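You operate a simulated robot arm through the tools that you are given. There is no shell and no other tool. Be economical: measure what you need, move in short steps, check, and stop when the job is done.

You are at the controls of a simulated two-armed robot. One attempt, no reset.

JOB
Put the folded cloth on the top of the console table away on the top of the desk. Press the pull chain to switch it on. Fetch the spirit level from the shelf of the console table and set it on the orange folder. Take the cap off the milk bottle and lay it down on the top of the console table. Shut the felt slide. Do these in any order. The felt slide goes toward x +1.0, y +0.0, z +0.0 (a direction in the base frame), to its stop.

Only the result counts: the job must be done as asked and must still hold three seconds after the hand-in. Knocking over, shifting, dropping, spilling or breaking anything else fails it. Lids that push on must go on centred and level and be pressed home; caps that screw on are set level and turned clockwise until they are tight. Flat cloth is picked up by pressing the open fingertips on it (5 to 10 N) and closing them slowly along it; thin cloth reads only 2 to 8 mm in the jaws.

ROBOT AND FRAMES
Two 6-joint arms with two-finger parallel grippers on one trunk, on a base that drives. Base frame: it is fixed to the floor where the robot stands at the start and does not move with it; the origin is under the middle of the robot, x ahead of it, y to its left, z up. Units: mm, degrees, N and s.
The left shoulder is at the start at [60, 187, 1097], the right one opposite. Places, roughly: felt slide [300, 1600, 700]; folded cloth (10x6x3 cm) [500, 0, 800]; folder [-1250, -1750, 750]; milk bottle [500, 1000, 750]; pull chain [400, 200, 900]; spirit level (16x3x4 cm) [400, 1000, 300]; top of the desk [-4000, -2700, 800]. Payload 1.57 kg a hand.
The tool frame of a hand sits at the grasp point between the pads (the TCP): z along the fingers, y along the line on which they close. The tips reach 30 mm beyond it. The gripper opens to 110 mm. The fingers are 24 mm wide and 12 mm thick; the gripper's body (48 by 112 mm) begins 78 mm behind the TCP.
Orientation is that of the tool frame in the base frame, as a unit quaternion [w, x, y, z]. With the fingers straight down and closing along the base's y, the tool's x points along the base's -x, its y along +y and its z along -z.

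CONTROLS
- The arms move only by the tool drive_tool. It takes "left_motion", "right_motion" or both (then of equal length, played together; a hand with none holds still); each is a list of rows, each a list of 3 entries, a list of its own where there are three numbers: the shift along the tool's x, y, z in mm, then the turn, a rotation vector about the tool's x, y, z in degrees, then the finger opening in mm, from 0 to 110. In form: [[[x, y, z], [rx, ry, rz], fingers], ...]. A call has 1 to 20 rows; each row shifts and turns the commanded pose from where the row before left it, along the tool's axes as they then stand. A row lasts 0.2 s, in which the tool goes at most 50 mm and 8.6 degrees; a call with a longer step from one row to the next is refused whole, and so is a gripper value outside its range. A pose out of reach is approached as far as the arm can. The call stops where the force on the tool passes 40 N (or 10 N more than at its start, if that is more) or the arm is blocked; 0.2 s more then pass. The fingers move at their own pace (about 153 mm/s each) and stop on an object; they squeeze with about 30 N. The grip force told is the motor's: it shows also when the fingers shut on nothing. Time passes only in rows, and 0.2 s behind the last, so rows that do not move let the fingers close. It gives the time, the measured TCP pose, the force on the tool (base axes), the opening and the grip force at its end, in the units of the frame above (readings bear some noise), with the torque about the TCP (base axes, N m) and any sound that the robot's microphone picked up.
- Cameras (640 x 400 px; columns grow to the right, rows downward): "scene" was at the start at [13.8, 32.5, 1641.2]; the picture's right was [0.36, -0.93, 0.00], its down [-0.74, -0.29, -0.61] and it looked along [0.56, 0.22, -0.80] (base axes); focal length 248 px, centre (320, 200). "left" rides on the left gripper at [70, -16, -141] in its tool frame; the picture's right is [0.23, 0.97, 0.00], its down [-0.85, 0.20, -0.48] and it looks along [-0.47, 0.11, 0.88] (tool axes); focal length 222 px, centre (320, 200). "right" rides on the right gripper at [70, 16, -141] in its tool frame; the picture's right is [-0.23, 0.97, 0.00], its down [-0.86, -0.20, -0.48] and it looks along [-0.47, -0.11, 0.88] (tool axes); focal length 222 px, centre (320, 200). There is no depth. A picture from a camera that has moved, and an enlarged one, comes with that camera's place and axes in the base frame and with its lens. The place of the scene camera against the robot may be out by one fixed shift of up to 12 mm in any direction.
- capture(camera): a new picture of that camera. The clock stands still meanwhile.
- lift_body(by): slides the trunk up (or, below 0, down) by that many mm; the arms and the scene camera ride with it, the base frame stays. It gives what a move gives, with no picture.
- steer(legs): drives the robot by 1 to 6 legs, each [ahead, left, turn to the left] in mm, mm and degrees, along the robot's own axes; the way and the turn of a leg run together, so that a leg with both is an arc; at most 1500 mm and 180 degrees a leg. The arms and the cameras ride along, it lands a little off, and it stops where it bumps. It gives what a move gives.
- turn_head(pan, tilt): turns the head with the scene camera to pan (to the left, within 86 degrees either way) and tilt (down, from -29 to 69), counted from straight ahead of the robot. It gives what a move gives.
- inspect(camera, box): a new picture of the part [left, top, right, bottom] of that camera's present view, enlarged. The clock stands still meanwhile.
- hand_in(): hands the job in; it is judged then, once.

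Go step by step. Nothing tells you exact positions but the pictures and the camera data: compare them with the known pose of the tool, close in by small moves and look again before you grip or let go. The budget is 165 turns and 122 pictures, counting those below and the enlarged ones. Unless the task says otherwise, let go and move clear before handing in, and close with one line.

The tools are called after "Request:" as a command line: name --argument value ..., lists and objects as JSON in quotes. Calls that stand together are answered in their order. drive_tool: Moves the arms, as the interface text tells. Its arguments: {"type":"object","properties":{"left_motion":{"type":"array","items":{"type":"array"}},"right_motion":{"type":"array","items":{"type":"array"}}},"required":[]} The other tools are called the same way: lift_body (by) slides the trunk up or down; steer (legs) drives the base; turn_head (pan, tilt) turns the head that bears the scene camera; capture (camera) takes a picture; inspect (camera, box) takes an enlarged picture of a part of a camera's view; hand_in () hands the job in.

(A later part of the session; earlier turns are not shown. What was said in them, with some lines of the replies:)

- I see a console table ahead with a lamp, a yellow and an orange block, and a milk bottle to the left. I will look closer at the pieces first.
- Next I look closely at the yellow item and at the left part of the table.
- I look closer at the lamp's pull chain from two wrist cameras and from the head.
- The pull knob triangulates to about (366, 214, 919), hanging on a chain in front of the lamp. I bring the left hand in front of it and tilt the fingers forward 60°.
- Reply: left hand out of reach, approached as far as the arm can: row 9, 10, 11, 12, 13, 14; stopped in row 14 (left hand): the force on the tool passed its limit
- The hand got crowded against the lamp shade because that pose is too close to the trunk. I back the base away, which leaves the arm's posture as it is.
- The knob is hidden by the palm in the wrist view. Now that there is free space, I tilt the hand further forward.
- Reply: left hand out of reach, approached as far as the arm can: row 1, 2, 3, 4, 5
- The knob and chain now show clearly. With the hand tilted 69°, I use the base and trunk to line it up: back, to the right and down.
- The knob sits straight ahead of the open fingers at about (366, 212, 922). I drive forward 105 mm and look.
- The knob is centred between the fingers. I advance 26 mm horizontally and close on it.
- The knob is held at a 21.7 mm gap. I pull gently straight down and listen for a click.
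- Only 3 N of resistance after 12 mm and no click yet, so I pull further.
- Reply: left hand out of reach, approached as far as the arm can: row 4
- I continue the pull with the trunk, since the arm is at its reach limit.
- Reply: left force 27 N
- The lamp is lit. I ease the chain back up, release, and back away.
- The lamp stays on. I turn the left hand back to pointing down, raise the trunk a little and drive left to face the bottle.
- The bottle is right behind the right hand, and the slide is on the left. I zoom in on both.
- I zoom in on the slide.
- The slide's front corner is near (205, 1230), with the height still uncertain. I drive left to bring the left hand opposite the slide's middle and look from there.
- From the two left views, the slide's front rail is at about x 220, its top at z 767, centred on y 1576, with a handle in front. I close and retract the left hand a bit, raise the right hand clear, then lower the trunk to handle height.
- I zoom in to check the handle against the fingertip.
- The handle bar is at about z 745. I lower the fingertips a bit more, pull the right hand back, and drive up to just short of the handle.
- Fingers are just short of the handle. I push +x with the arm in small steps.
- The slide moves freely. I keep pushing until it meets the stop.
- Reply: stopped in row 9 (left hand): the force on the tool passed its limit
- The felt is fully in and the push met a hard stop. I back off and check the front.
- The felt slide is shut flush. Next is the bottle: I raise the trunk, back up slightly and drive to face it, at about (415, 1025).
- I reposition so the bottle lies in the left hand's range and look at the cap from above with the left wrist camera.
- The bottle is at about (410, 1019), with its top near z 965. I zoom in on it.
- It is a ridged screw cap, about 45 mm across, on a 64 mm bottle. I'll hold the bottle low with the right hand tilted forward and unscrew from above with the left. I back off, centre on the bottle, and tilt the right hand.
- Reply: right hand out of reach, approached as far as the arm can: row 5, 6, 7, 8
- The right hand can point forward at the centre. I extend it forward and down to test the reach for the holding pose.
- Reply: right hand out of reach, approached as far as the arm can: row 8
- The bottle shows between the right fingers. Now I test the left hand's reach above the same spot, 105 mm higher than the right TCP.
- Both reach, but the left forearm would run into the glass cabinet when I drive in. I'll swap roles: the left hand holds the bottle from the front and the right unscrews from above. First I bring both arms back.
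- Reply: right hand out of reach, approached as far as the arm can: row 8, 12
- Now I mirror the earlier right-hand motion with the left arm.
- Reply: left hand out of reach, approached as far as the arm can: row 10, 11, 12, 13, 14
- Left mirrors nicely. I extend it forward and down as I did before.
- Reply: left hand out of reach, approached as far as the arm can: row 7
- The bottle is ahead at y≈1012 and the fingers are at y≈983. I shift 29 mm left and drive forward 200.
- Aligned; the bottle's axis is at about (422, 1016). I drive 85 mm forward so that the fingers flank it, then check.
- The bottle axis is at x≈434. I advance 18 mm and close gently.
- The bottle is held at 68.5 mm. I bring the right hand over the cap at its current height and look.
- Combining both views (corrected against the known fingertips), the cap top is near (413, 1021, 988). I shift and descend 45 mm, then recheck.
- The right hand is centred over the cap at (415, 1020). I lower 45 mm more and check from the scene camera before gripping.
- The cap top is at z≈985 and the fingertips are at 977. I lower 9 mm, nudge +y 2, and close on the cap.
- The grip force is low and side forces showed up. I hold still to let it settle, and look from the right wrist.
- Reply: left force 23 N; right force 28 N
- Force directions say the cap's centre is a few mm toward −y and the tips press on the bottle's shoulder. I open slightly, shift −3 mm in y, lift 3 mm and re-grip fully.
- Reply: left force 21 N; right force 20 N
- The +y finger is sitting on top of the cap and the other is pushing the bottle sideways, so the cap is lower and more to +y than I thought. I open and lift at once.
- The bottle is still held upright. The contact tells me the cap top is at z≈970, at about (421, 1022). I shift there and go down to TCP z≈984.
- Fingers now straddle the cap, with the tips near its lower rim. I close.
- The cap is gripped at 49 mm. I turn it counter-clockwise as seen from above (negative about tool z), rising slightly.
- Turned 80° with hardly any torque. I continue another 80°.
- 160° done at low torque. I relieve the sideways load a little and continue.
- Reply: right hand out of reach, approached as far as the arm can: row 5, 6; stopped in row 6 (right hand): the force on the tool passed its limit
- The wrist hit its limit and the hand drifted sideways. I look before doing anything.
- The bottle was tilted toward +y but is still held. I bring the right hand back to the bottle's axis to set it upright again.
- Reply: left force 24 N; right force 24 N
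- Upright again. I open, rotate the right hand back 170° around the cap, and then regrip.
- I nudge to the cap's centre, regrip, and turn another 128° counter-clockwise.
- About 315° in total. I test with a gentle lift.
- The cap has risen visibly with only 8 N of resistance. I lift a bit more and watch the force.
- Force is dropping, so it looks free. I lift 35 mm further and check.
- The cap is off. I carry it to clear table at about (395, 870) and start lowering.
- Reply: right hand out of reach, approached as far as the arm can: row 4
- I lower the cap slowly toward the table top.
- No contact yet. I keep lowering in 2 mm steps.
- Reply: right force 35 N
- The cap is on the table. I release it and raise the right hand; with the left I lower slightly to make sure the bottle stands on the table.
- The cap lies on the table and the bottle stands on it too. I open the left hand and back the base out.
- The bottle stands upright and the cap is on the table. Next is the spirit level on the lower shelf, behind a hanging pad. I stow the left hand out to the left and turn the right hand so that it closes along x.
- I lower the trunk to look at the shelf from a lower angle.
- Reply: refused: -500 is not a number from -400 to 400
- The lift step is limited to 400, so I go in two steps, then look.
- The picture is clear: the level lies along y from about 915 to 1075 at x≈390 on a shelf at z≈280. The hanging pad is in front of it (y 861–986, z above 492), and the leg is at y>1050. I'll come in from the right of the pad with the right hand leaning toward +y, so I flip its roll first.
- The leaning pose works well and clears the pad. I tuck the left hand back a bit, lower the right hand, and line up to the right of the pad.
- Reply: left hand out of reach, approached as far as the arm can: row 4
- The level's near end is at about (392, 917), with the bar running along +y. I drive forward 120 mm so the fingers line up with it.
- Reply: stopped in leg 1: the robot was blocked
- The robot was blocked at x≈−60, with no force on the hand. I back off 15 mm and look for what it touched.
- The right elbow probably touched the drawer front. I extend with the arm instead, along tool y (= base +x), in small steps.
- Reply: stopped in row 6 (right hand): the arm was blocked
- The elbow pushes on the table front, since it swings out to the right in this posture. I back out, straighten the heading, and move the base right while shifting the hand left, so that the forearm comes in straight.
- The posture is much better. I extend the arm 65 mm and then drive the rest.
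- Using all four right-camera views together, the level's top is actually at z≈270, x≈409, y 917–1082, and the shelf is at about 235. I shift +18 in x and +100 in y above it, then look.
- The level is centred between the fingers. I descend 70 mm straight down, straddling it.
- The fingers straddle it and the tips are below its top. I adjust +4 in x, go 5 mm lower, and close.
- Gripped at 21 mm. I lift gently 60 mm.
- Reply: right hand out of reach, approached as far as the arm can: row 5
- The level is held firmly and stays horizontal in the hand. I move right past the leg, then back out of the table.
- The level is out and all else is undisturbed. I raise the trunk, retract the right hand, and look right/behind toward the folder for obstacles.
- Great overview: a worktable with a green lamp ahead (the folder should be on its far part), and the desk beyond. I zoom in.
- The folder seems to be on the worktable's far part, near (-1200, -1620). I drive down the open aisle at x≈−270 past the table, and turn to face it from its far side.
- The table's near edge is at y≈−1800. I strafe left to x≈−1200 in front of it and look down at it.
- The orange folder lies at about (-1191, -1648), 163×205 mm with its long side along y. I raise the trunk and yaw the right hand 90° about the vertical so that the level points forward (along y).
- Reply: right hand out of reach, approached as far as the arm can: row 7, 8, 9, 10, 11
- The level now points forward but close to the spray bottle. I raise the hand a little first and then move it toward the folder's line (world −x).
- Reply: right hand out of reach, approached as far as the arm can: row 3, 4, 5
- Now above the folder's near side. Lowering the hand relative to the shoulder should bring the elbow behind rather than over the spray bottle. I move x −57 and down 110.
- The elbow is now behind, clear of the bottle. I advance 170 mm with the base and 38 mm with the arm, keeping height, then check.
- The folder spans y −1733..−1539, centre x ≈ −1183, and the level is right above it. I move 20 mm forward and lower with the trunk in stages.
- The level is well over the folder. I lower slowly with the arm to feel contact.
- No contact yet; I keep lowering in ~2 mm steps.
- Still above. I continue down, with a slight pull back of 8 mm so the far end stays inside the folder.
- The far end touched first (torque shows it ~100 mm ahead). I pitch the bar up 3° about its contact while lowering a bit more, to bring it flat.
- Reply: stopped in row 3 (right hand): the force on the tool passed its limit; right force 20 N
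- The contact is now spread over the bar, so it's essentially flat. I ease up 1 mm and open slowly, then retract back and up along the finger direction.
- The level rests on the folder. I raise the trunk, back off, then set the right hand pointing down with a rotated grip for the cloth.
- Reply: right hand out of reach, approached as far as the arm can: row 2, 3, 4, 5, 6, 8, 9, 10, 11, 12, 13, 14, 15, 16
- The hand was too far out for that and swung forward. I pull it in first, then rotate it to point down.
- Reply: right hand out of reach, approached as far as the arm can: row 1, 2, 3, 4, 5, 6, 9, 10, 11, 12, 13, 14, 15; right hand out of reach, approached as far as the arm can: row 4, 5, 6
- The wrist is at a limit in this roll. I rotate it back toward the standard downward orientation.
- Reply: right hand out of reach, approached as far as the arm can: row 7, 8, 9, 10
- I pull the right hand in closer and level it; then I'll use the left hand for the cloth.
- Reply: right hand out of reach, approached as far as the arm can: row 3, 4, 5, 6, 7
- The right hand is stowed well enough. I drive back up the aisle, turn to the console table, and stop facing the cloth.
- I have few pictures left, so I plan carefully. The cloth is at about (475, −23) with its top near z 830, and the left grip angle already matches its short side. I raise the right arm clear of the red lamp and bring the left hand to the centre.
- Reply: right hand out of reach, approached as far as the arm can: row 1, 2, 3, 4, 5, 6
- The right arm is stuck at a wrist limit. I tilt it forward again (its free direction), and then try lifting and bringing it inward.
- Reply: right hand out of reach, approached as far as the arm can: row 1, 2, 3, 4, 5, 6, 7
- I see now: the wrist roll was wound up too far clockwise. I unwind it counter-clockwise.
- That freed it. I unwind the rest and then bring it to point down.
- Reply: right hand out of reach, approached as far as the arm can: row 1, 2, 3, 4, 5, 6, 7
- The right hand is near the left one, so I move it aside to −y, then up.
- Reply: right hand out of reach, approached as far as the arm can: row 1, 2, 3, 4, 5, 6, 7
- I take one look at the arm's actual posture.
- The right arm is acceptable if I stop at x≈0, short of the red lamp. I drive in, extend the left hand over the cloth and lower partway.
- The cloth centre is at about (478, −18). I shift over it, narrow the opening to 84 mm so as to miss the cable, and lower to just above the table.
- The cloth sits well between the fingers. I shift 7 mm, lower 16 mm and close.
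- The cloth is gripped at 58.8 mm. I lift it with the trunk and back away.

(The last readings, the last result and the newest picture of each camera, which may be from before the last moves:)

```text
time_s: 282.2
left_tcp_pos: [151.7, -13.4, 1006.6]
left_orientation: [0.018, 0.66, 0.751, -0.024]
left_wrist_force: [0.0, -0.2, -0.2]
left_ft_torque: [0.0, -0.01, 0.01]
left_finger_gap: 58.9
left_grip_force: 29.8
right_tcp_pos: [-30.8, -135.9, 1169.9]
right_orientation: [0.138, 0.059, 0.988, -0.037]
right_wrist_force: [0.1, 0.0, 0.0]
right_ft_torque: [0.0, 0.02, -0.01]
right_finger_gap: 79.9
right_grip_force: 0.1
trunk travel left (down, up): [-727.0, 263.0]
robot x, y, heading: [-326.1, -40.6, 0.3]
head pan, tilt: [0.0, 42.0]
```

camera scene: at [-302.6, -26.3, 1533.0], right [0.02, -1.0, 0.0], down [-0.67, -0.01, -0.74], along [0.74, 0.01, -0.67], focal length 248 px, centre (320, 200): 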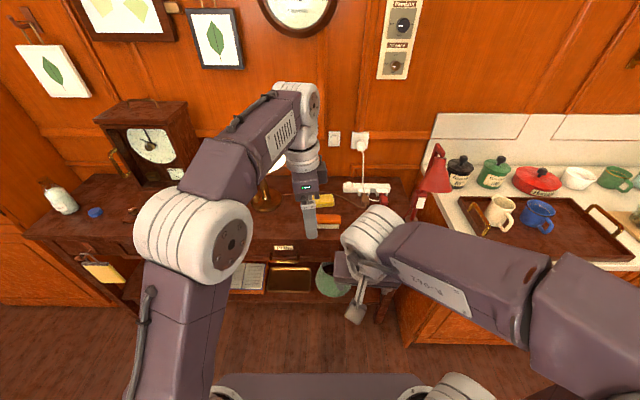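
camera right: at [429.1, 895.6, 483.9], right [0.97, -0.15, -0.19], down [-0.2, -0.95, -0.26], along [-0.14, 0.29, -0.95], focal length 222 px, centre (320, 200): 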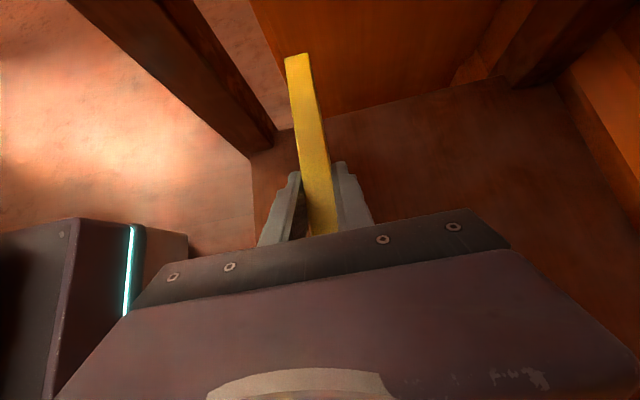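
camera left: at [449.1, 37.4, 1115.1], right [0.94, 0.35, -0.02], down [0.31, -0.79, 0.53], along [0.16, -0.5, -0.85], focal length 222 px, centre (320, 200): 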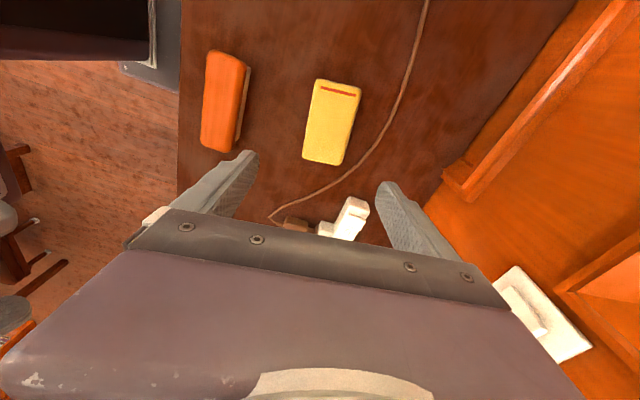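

Cloth in hand. I drive the aisle, past the worktable, and then west toward the desk, stopping well short of it to look.

Request:
steer --legs '[[0, 0, -90], [0, 40, 0], [1500, 0, 0], [960, 0, 0], [0, 0, -90], [1250, 0, 0]]'

Request:
steer --legs '[[1250, 0, 0]]'

Request:
turn_head --pan 0 --tilt 28

Request:
capture --camera "scene"

```text
time_s: 308.3
left_tcp_pos: [-2037.3, -2532.5, 1006.4]
left_orientation: [-0.024, 0.746, -0.665, -0.018]
left_wrist_force: [-0.3, -0.2, 0.2]
left_ft_torque: [0.0, 0.02, 0.01]
left_finger_gap: 58.5
left_grip_force: 30.4
right_tcp_pos: [-1852.3, -2412.9, 1168.9]
right_orientation: [-0.038, 0.987, -0.066, -0.138]
right_wrist_force: [-0.5, -0.6, -0.3]
right_ft_torque: [0.0, -0.01, -0.03]
right_finger_gap: 79.8
right_grip_force: 0.0
trunk travel left (down, up): [-727.0, 263.0]
robot x, y, heading: [-1560.4, -2505.7, 179.2]
head pan, tilt: [0.0, 42.0]
```

```text
time_s: 314.6
left_tcp_pos: [-3297.7, -2508.5, 1006.3]
left_orientation: [-0.024, 0.743, -0.668, -0.018]
left_wrist_force: [-1.1, -0.4, -1.2]
left_ft_torque: [0.0, -0.01, 0.03]
left_finger_gap: 58.5
left_grip_force: 29.9
right_tcp_pos: [-3113.4, -2390.6, 1170.9]
right_orientation: [-0.038, 0.987, -0.071, -0.138]
right_wrist_force: [-0.2, 0.0, 0.1]
right_ft_torque: [-0.01, -0.01, 0.02]
right_finger_gap: 79.9
right_grip_force: 0.1
trunk travel left (down, up): [-727.0, 263.0]
robot x, y, heading: [-2820.4, -2488.4, 178.5]
head pan, tilt: [0.0, 42.0]
```

```text
time_s: 315.4
left_tcp_pos: [-3299.7, -2509.2, 1006.3]
left_orientation: [-0.024, 0.743, -0.668, -0.018]
left_wrist_force: [-0.5, 0.0, -0.2]
left_ft_torque: [-0.02, -0.01, 0.01]
left_finger_gap: 58.9
left_grip_force: 30.0
right_tcp_pos: [-3112.1, -2390.7, 1170.0]
right_orientation: [-0.038, 0.987, -0.07, -0.138]
right_wrist_force: [-0.3, 0.6, -0.4]
right_ft_torque: [-0.02, 0.0, -0.01]
right_finger_gap: 80.2
right_grip_force: 0.0
trunk travel left (down, up): [-727.0, 263.0]
robot x, y, heading: [-2822.8, -2488.9, 178.8]
head pan, tilt: [0.0, 28.0]
```

```text
5 pictures are left
camera scene: at [-2849.2, -2481.2, 1679.4], right [0.02, 1.0, 0.0], down [0.47, -0.01, -0.88], along [-0.88, 0.02, -0.47], focal length 248 px, centre (320, 200)
```

scene: 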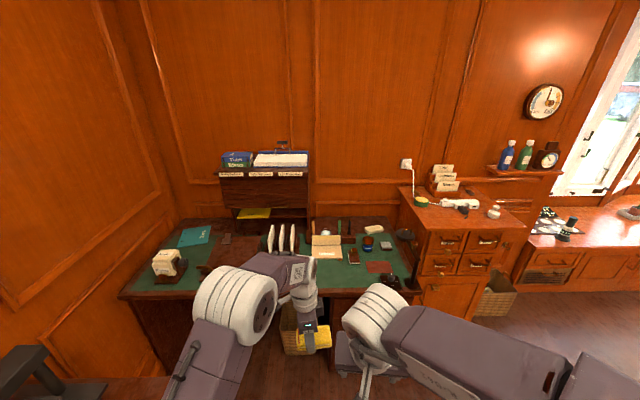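

The desk is ahead, with its front edge at x≈−3640. I zoom in to find a free spot on it.

Request:
inspect --camera "scene" --box '[140, 210, 430, 310]'

```text
2.21 times, centred on (285, 260) of scene
camera zoom: at [-2849.2, -2481.2, 1679.4], right [0.02, 1.0, 0.0], down [0.47, -0.01, -0.88], along [-0.88, 0.02, -0.47], focal length 547 px, centre (397, 68)
```

zoom: 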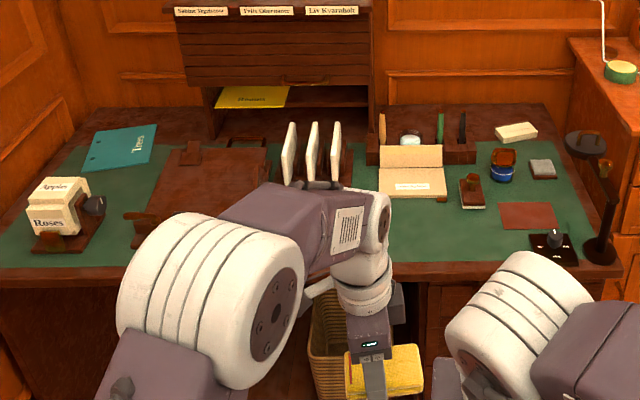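

There is a clear patch of green leather around (−3735, −2350). I move sideways, drive in, lower most of the way and check.

Request:
steer --legs '[[0, -155, 1.2], [420, 0, 0]]'

Request:
lift_body --by -110

Request:
capture --camera "left"

```text
time_s: 319.0
left_tcp_pos: [-3715.5, -2364.2, 1005.9]
left_orientation: [-0.023, 0.75, -0.661, -0.02]
left_wrist_force: [-0.1, 0.2, -0.7]
left_ft_torque: [-0.01, 0.0, 0.05]
left_finger_gap: 58.7
left_grip_force: 30.1
right_tcp_pos: [-3531.2, -2242.4, 1171.1]
right_orientation: [-0.035, 0.988, -0.06, -0.138]
right_wrist_force: [-0.1, -0.4, -0.7]
right_ft_torque: [0.01, 0.04, 0.0]
right_finger_gap: 79.9
right_grip_force: 0.0
trunk travel left (down, up): [-727.0, 263.0]
robot x, y, heading: [-3239.2, -2331.2, 180.0]
head pan, tilt: [0.0, 28.0]
```

```text
time_s: 320.4
left_tcp_pos: [-3716.6, -2362.9, 896.2]
left_orientation: [-0.024, 0.75, -0.661, -0.019]
left_wrist_force: [0.3, 0.1, -0.7]
left_ft_torque: [-0.01, -0.01, -0.01]
left_finger_gap: 58.9
left_grip_force: 30.1
right_tcp_pos: [-3531.0, -2244.7, 1061.1]
right_orientation: [-0.036, 0.988, -0.062, -0.138]
right_wrist_force: [0.3, -0.1, -0.2]
right_ft_torque: [-0.03, 0.01, 0.01]
right_finger_gap: 79.9
right_grip_force: 0.1
trunk travel left (down, up): [-617.0, 373.0]
robot x, y, heading: [-3244.5, -2333.1, 179.7]
head pan, tilt: [0.0, 28.0]
```

```text
3 pictures are left
camera left: at [-3691.9, -2438.6, 1033.9], right [-0.94, -0.35, -0.02], down [-0.31, 0.79, 0.53], along [-0.16, 0.5, -0.85], focal length 222 px, centre (320, 200)
```

left: 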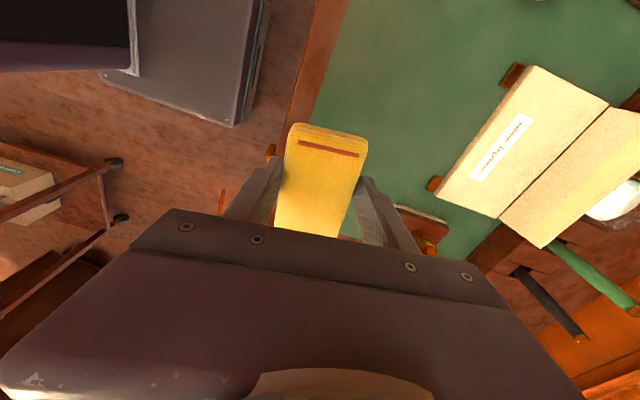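

The spot is clear, but the cloth is only 20 mm inside the edge. I move 28 mm further in and lower near contact.

Request:
drive_tool --left_motion '[[[0, 14, 0], [0, 0, 0], 20], [[0, 14, 0], [0, 0, 0], 20]]'

Request:
lift_body --by -40

Request:
drive_tool --left_motion '[[[0, 0, 3], [0, 0, 0], 20], [[0, 0, 3], [0, 0, 0], 20], [[0, 0, 2], [0, 0, 0], 20], [[0, 0, 2], [0, 0, 0], 20]]'

```text
time_s: 321.0
left_tcp_pos: [-3745.0, -2366.7, 896.0]
left_orientation: [-0.023, 0.75, -0.661, -0.019]
left_wrist_force: [0.4, 0.3, -0.6]
left_ft_torque: [0.02, -0.02, -0.01]
left_finger_gap: 59.0
left_grip_force: 29.5
right_tcp_pos: [-3532.2, -2243.3, 1059.7]
right_orientation: [-0.036, 0.988, -0.061, -0.138]
right_wrist_force: [0.3, -0.7, 0.4]
right_ft_torque: [0.0, -0.01, 0.02]
right_finger_gap: 80.2
right_grip_force: 0.0
trunk travel left (down, up): [-617.0, 373.0]
robot x, y, heading: [-3242.1, -2333.7, 179.8]
head pan, tilt: [0.0, 28.0]
```

```text
time_s: 321.8
left_tcp_pos: [-3743.5, -2366.8, 855.1]
left_orientation: [-0.024, 0.749, -0.661, -0.018]
left_wrist_force: [-0.5, -0.4, -0.5]
left_ft_torque: [0.0, 0.01, 0.03]
left_finger_gap: 58.9
left_grip_force: 30.0
right_tcp_pos: [-3532.0, -2241.3, 1020.5]
right_orientation: [-0.036, 0.988, -0.061, -0.138]
right_wrist_force: [-0.5, 0.3, -0.8]
right_ft_torque: [-0.01, -0.02, 0.01]
right_finger_gap: 80.2
right_grip_force: 0.2
trunk travel left (down, up): [-577.0, 413.0]
robot x, y, heading: [-3237.9, -2331.8, 179.8]
head pan, tilt: [0.0, 28.0]
```

```text
time_s: 322.8
left_tcp_pos: [-3744.4, -2366.8, 846.3]
left_orientation: [-0.023, 0.749, -0.661, -0.019]
left_wrist_force: [0.0, 0.0, -1.1]
left_ft_torque: [-0.01, 0.02, 0.03]
left_finger_gap: 58.7
left_grip_force: 29.5
right_tcp_pos: [-3532.8, -2242.8, 1019.9]
right_orientation: [-0.037, 0.988, -0.062, -0.138]
right_wrist_force: [-0.1, 0.0, -1.6]
right_ft_torque: [-0.01, 0.03, 0.03]
right_finger_gap: 80.0
right_grip_force: 0.3
trunk travel left (down, up): [-577.0, 413.0]
robot x, y, heading: [-3240.2, -2334.2, 179.6]
head pan, tilt: [0.0, 28.0]
```

No contact yet; I keep going down in 2 mm steps.

Request:
drive_tool --left_motion '[[[0, 0, 2], [0, 0, 0], 20], [[0, 0, 2], [0, 0, 0], 20], [[0, 0, 2], [0, 0, 0], 20], [[0, 0, 2], [0, 0, 0], 20]]'

```text
time_s: 323.8
left_tcp_pos: [-3745.7, -2366.1, 837.5]
left_orientation: [-0.024, 0.75, -0.661, -0.019]
left_wrist_force: [-0.5, 0.4, 0.3]
left_ft_torque: [-0.02, 0.01, -0.01]
left_finger_gap: 58.6
left_grip_force: 30.0
right_tcp_pos: [-3532.3, -2242.0, 1019.7]
right_orientation: [-0.036, 0.988, -0.06, -0.138]
right_wrist_force: [0.2, 0.3, 0.6]
right_ft_torque: [0.0, 0.01, 0.02]
right_finger_gap: 80.2
right_grip_force: 0.1
trunk travel left (down, up): [-577.0, 413.0]
robot x, y, heading: [-3239.4, -2332.5, 180.1]
head pan, tilt: [0.0, 28.0]
```

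Request:
drive_tool --left_motion '[[[0, 0, 2], [0, 0, 0], 20], [[0, 0, 2], [0, 0, 0], 20], [[0, 0, 2], [0, 0, 0], 20]]'

```text
time_s: 324.6
left_tcp_pos: [-3745.3, -2364.9, 831.3]
left_orientation: [-0.025, 0.75, -0.661, -0.019]
left_wrist_force: [-0.2, -1.0, -0.4]
left_ft_torque: [0.0, -0.04, -0.02]
left_finger_gap: 58.9
left_grip_force: 30.3
right_tcp_pos: [-3532.1, -2243.1, 1020.0]
right_orientation: [-0.037, 0.988, -0.061, -0.138]
right_wrist_force: [0.4, 0.7, -0.6]
right_ft_torque: [-0.03, 0.0, 0.0]
right_finger_gap: 80.1
right_grip_force: 0.1
trunk travel left (down, up): [-577.0, 413.0]
robot x, y, heading: [-3241.1, -2333.2, 180.0]
head pan, tilt: [0.0, 28.0]
```

Still nothing, so I continue.

Request:
drive_tool --left_motion '[[[0, 0, 2], [0, 0, 0], 20], [[0, 0, 2], [0, 0, 0], 20], [[0, 0, 2], [0, 0, 0], 20], [[0, 0, 2], [0, 0, 0], 20], [[0, 0, 2], [0, 0, 0], 20]]'

```text
time_s: 325.8
left_tcp_pos: [-3743.5, -2364.9, 821.0]
left_orientation: [-0.023, 0.75, -0.661, -0.019]
left_wrist_force: [0.3, -0.6, -0.1]
left_ft_torque: [-0.04, 0.03, 0.0]
left_finger_gap: 58.6
left_grip_force: 29.8
right_tcp_pos: [-3532.2, -2242.8, 1019.7]
right_orientation: [-0.037, 0.988, -0.061, -0.138]
right_wrist_force: [-0.8, 0.5, 1.1]
right_ft_torque: [0.0, 0.03, -0.02]
right_finger_gap: 80.0
right_grip_force: 0.1
trunk travel left (down, up): [-577.0, 413.0]
robot x, y, heading: [-3239.2, -2335.2, 179.8]
head pan, tilt: [0.0, 28.0]
```

Request:
drive_tool --left_motion '[[[0, 0, 2], [0, 0, 0], 20], [[0, 0, 2], [0, 0, 0], 20], [[0, 0, 2], [0, 0, 0], 20], [[0, 0, 2], [0, 0, 0], 20], [[0, 0, 2], [0, 0, 0], 20]]'

```text
time_s: 327.0
left_tcp_pos: [-3743.9, -2364.4, 811.6]
left_orientation: [-0.024, 0.75, -0.661, -0.018]
left_wrist_force: [-0.2, -0.1, -0.3]
left_ft_torque: [-0.01, 0.02, -0.03]
left_finger_gap: 58.7
left_grip_force: 29.9
right_tcp_pos: [-3531.8, -2242.9, 1020.6]
right_orientation: [-0.037, 0.988, -0.061, -0.139]
right_wrist_force: [-0.1, 0.5, 0.0]
right_ft_torque: [0.03, 0.0, -0.03]
right_finger_gap: 80.1
right_grip_force: 0.0
trunk travel left (down, up): [-577.0, 413.0]
robot x, y, heading: [-3238.4, -2335.5, 179.9]
head pan, tilt: [0.0, 28.0]
```

Request:
drive_tool --left_motion '[[[0, 0, 2], [0, 0, 0], 20], [[0, 0, 2], [0, 0, 0], 20], [[0, 0, 2], [0, 0, 0], 20], [[0, 0, 2], [0, 0, 0], 20], [[0, 0, 2], [0, 0, 0], 20], [[0, 0, 2], [0, 0, 0], 20]]'

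```text
time_s: 328.4
left_tcp_pos: [-3744.2, -2363.1, 798.2]
left_orientation: [-0.024, 0.749, -0.662, -0.019]
left_wrist_force: [-0.4, 0.5, 0.5]
left_ft_torque: [0.0, -0.03, 0.01]
left_finger_gap: 58.8
left_grip_force: 29.9
right_tcp_pos: [-3531.9, -2243.9, 1019.7]
right_orientation: [-0.037, 0.988, -0.062, -0.138]
right_wrist_force: [0.3, 0.1, -1.5]
right_ft_torque: [0.0, 0.02, 0.0]
right_finger_gap: 80.1
right_grip_force: 0.0
trunk travel left (down, up): [-577.0, 413.0]
robot x, y, heading: [-3237.1, -2333.7, 179.7]
head pan, tilt: [0.0, 28.0]
```

I use one picture to check the height above the desk.

Request:
capture --camera "left"

```text
2 pictures are left
camera left: at [-3720.3, -2438.0, 936.6], right [-0.94, -0.35, -0.02], down [-0.31, 0.79, 0.53], along [-0.16, 0.5, -0.85], focal length 222 px, centre (320, 200)
```

left: 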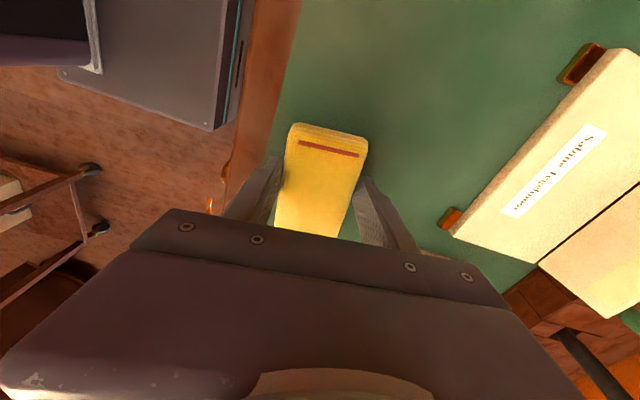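

Comparing the two views, the desk top is around z 725, about 35 mm lower. I lower the trunk 24 mm and then feel down with the arm.

Request:
lift_body --by -22

Request:
drive_tool --left_motion '[[[0, 0, 2], [0, 0, 0], 20], [[0, 0, 2], [0, 0, 0], 20], [[0, 0, 2], [0, 0, 0], 20]]'

```text
time_s: 328.9
left_tcp_pos: [-3745.2, -2363.7, 787.3]
left_orientation: [-0.023, 0.75, -0.661, -0.02]
left_wrist_force: [6.9, -0.8, 14.3]
left_ft_torque: [-0.19, -0.03, 0.09]
left_finger_gap: 59.1
left_grip_force: 29.7
right_tcp_pos: [-3530.8, -2243.3, 1001.9]
right_orientation: [-0.036, 0.988, -0.061, -0.14]
right_wrist_force: [-0.5, 0.5, 0.4]
right_ft_torque: [0.0, -0.02, 0.0]
right_finger_gap: 80.0
right_grip_force: 0.0
trunk travel left (down, up): [-559.0, 431.0]
robot x, y, heading: [-3237.2, -2334.1, 179.9]
head pan, tilt: [0.0, 28.0]
stopped: the force on the tool passed its limit (the readings are from after the stop); the commanded pose is now the measured one
```

```text
time_s: 329.7
left_tcp_pos: [-3744.6, -2362.3, 784.6]
left_orientation: [-0.021, 0.75, -0.661, -0.024]
left_wrist_force: [10.2, -2.1, 24.6]
left_ft_torque: [-0.23, -0.39, 0.02]
left_finger_gap: 58.9
left_grip_force: 30.2
right_tcp_pos: [-3528.2, -2243.6, 1002.5]
right_orientation: [-0.036, 0.988, -0.061, -0.141]
right_wrist_force: [-0.3, -0.3, -0.9]
right_ft_torque: [0.01, 0.01, 0.0]
right_finger_gap: 79.8
right_grip_force: 0.0
trunk travel left (down, up): [-559.0, 431.0]
robot x, y, heading: [-3235.7, -2334.0, 179.9]
head pan, tilt: [0.0, 28.0]
stopped in row 3 (left hand): the force on the tool passed its limit (the readings are from after the stop); the commanded pose is now the measured one
```

Firm contact at TCP z≈786: the cloth is on the desk. I ease up, open, and raise straight up with the trunk.

Request:
drive_tool --left_motion '[[[0, 0, -2], [0, 0, 0], 20], [[0, 0, 0], [0, 0, 0], 64], [[0, 0, 0], [0, 0, 0], 76], [[0, 0, 0], [0, 0, 0], 84], [[0, 0, -10], [0, 0, 0], 84], [[0, 0, -30], [0, 0, 0], 84], [[0, 0, -30], [0, 0, 0], 84]]'

Request:
lift_body --by 120

Request:
capture --camera "left"

```text
time_s: 331.3
left_tcp_pos: [-3745.3, -2369.3, 855.4]
left_orientation: [-0.021, 0.75, -0.661, -0.023]
left_wrist_force: [0.3, 0.0, -0.3]
left_ft_torque: [0.03, 0.0, 0.02]
left_finger_gap: 83.9
left_grip_force: 0.0
right_tcp_pos: [-3532.1, -2243.9, 1003.1]
right_orientation: [-0.037, 0.988, -0.061, -0.139]
right_wrist_force: [0.9, 0.7, 0.9]
right_ft_torque: [0.0, -0.01, -0.01]
right_finger_gap: 79.9
right_grip_force: 0.0
trunk travel left (down, up): [-559.0, 431.0]
robot x, y, heading: [-3238.2, -2331.5, 179.8]
head pan, tilt: [0.0, 28.0]
```

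```text
time_s: 332.8
left_tcp_pos: [-3746.5, -2368.6, 973.9]
left_orientation: [-0.02, 0.75, -0.66, -0.023]
left_wrist_force: [0.0, -0.1, -0.3]
left_ft_torque: [-0.03, -0.01, -0.01]
left_finger_gap: 84.0
left_grip_force: 0.1
right_tcp_pos: [-3531.5, -2244.1, 1120.9]
right_orientation: [-0.037, 0.988, -0.06, -0.137]
right_wrist_force: [-0.3, -0.3, -0.2]
right_ft_torque: [-0.02, 0.01, 0.0]
right_finger_gap: 79.9
right_grip_force: 0.1
trunk travel left (down, up): [-679.0, 311.0]
robot x, y, heading: [-3234.2, -2334.6, 180.0]
head pan, tilt: [0.0, 28.0]
```

```text
1 pictures are left
camera left: at [-3720.7, -2443.5, 1111.4], right [-0.94, -0.35, -0.02], down [-0.3, 0.79, 0.53], along [-0.17, 0.5, -0.85], focal length 222 px, centre (320, 200)
```

left: 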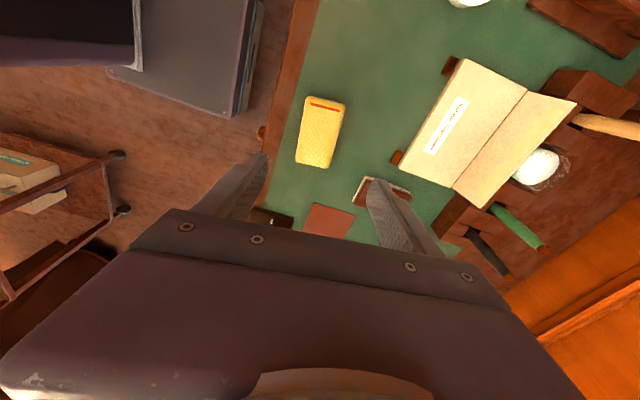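

The cloth lies flat on the desk top. I back clear and hand in.

Request:
steer --legs '[[-300, 0, 0]]'

Request:
hand_in

```text
time_s: 334.8
left_tcp_pos: [-3447.9, -2369.0, 973.8]
left_orientation: [-0.022, 0.75, -0.661, -0.022]
left_wrist_force: [0.4, -0.8, 0.3]
left_ft_torque: [-0.01, 0.05, 0.03]
left_finger_gap: 83.7
left_grip_force: 0.0
right_tcp_pos: [-3233.1, -2243.3, 1122.1]
right_orientation: [-0.037, 0.988, -0.061, -0.138]
right_wrist_force: [-0.5, 0.3, -0.8]
right_ft_torque: [0.01, 0.0, 0.0]
right_finger_gap: 79.9
right_grip_force: 0.1
trunk travel left (down, up): [-679.0, 311.0]
robot x, y, heading: [-2938.9, -2335.5, 180.0]
head pan, tilt: [0.0, 28.0]
```

```text
The job is handed in.
```

All five tasks are finished and handed in: the lamp is on, the felt slide is shut, the milk cap is on the console table, the level is on the orange folder, and the cloth is on the desk.
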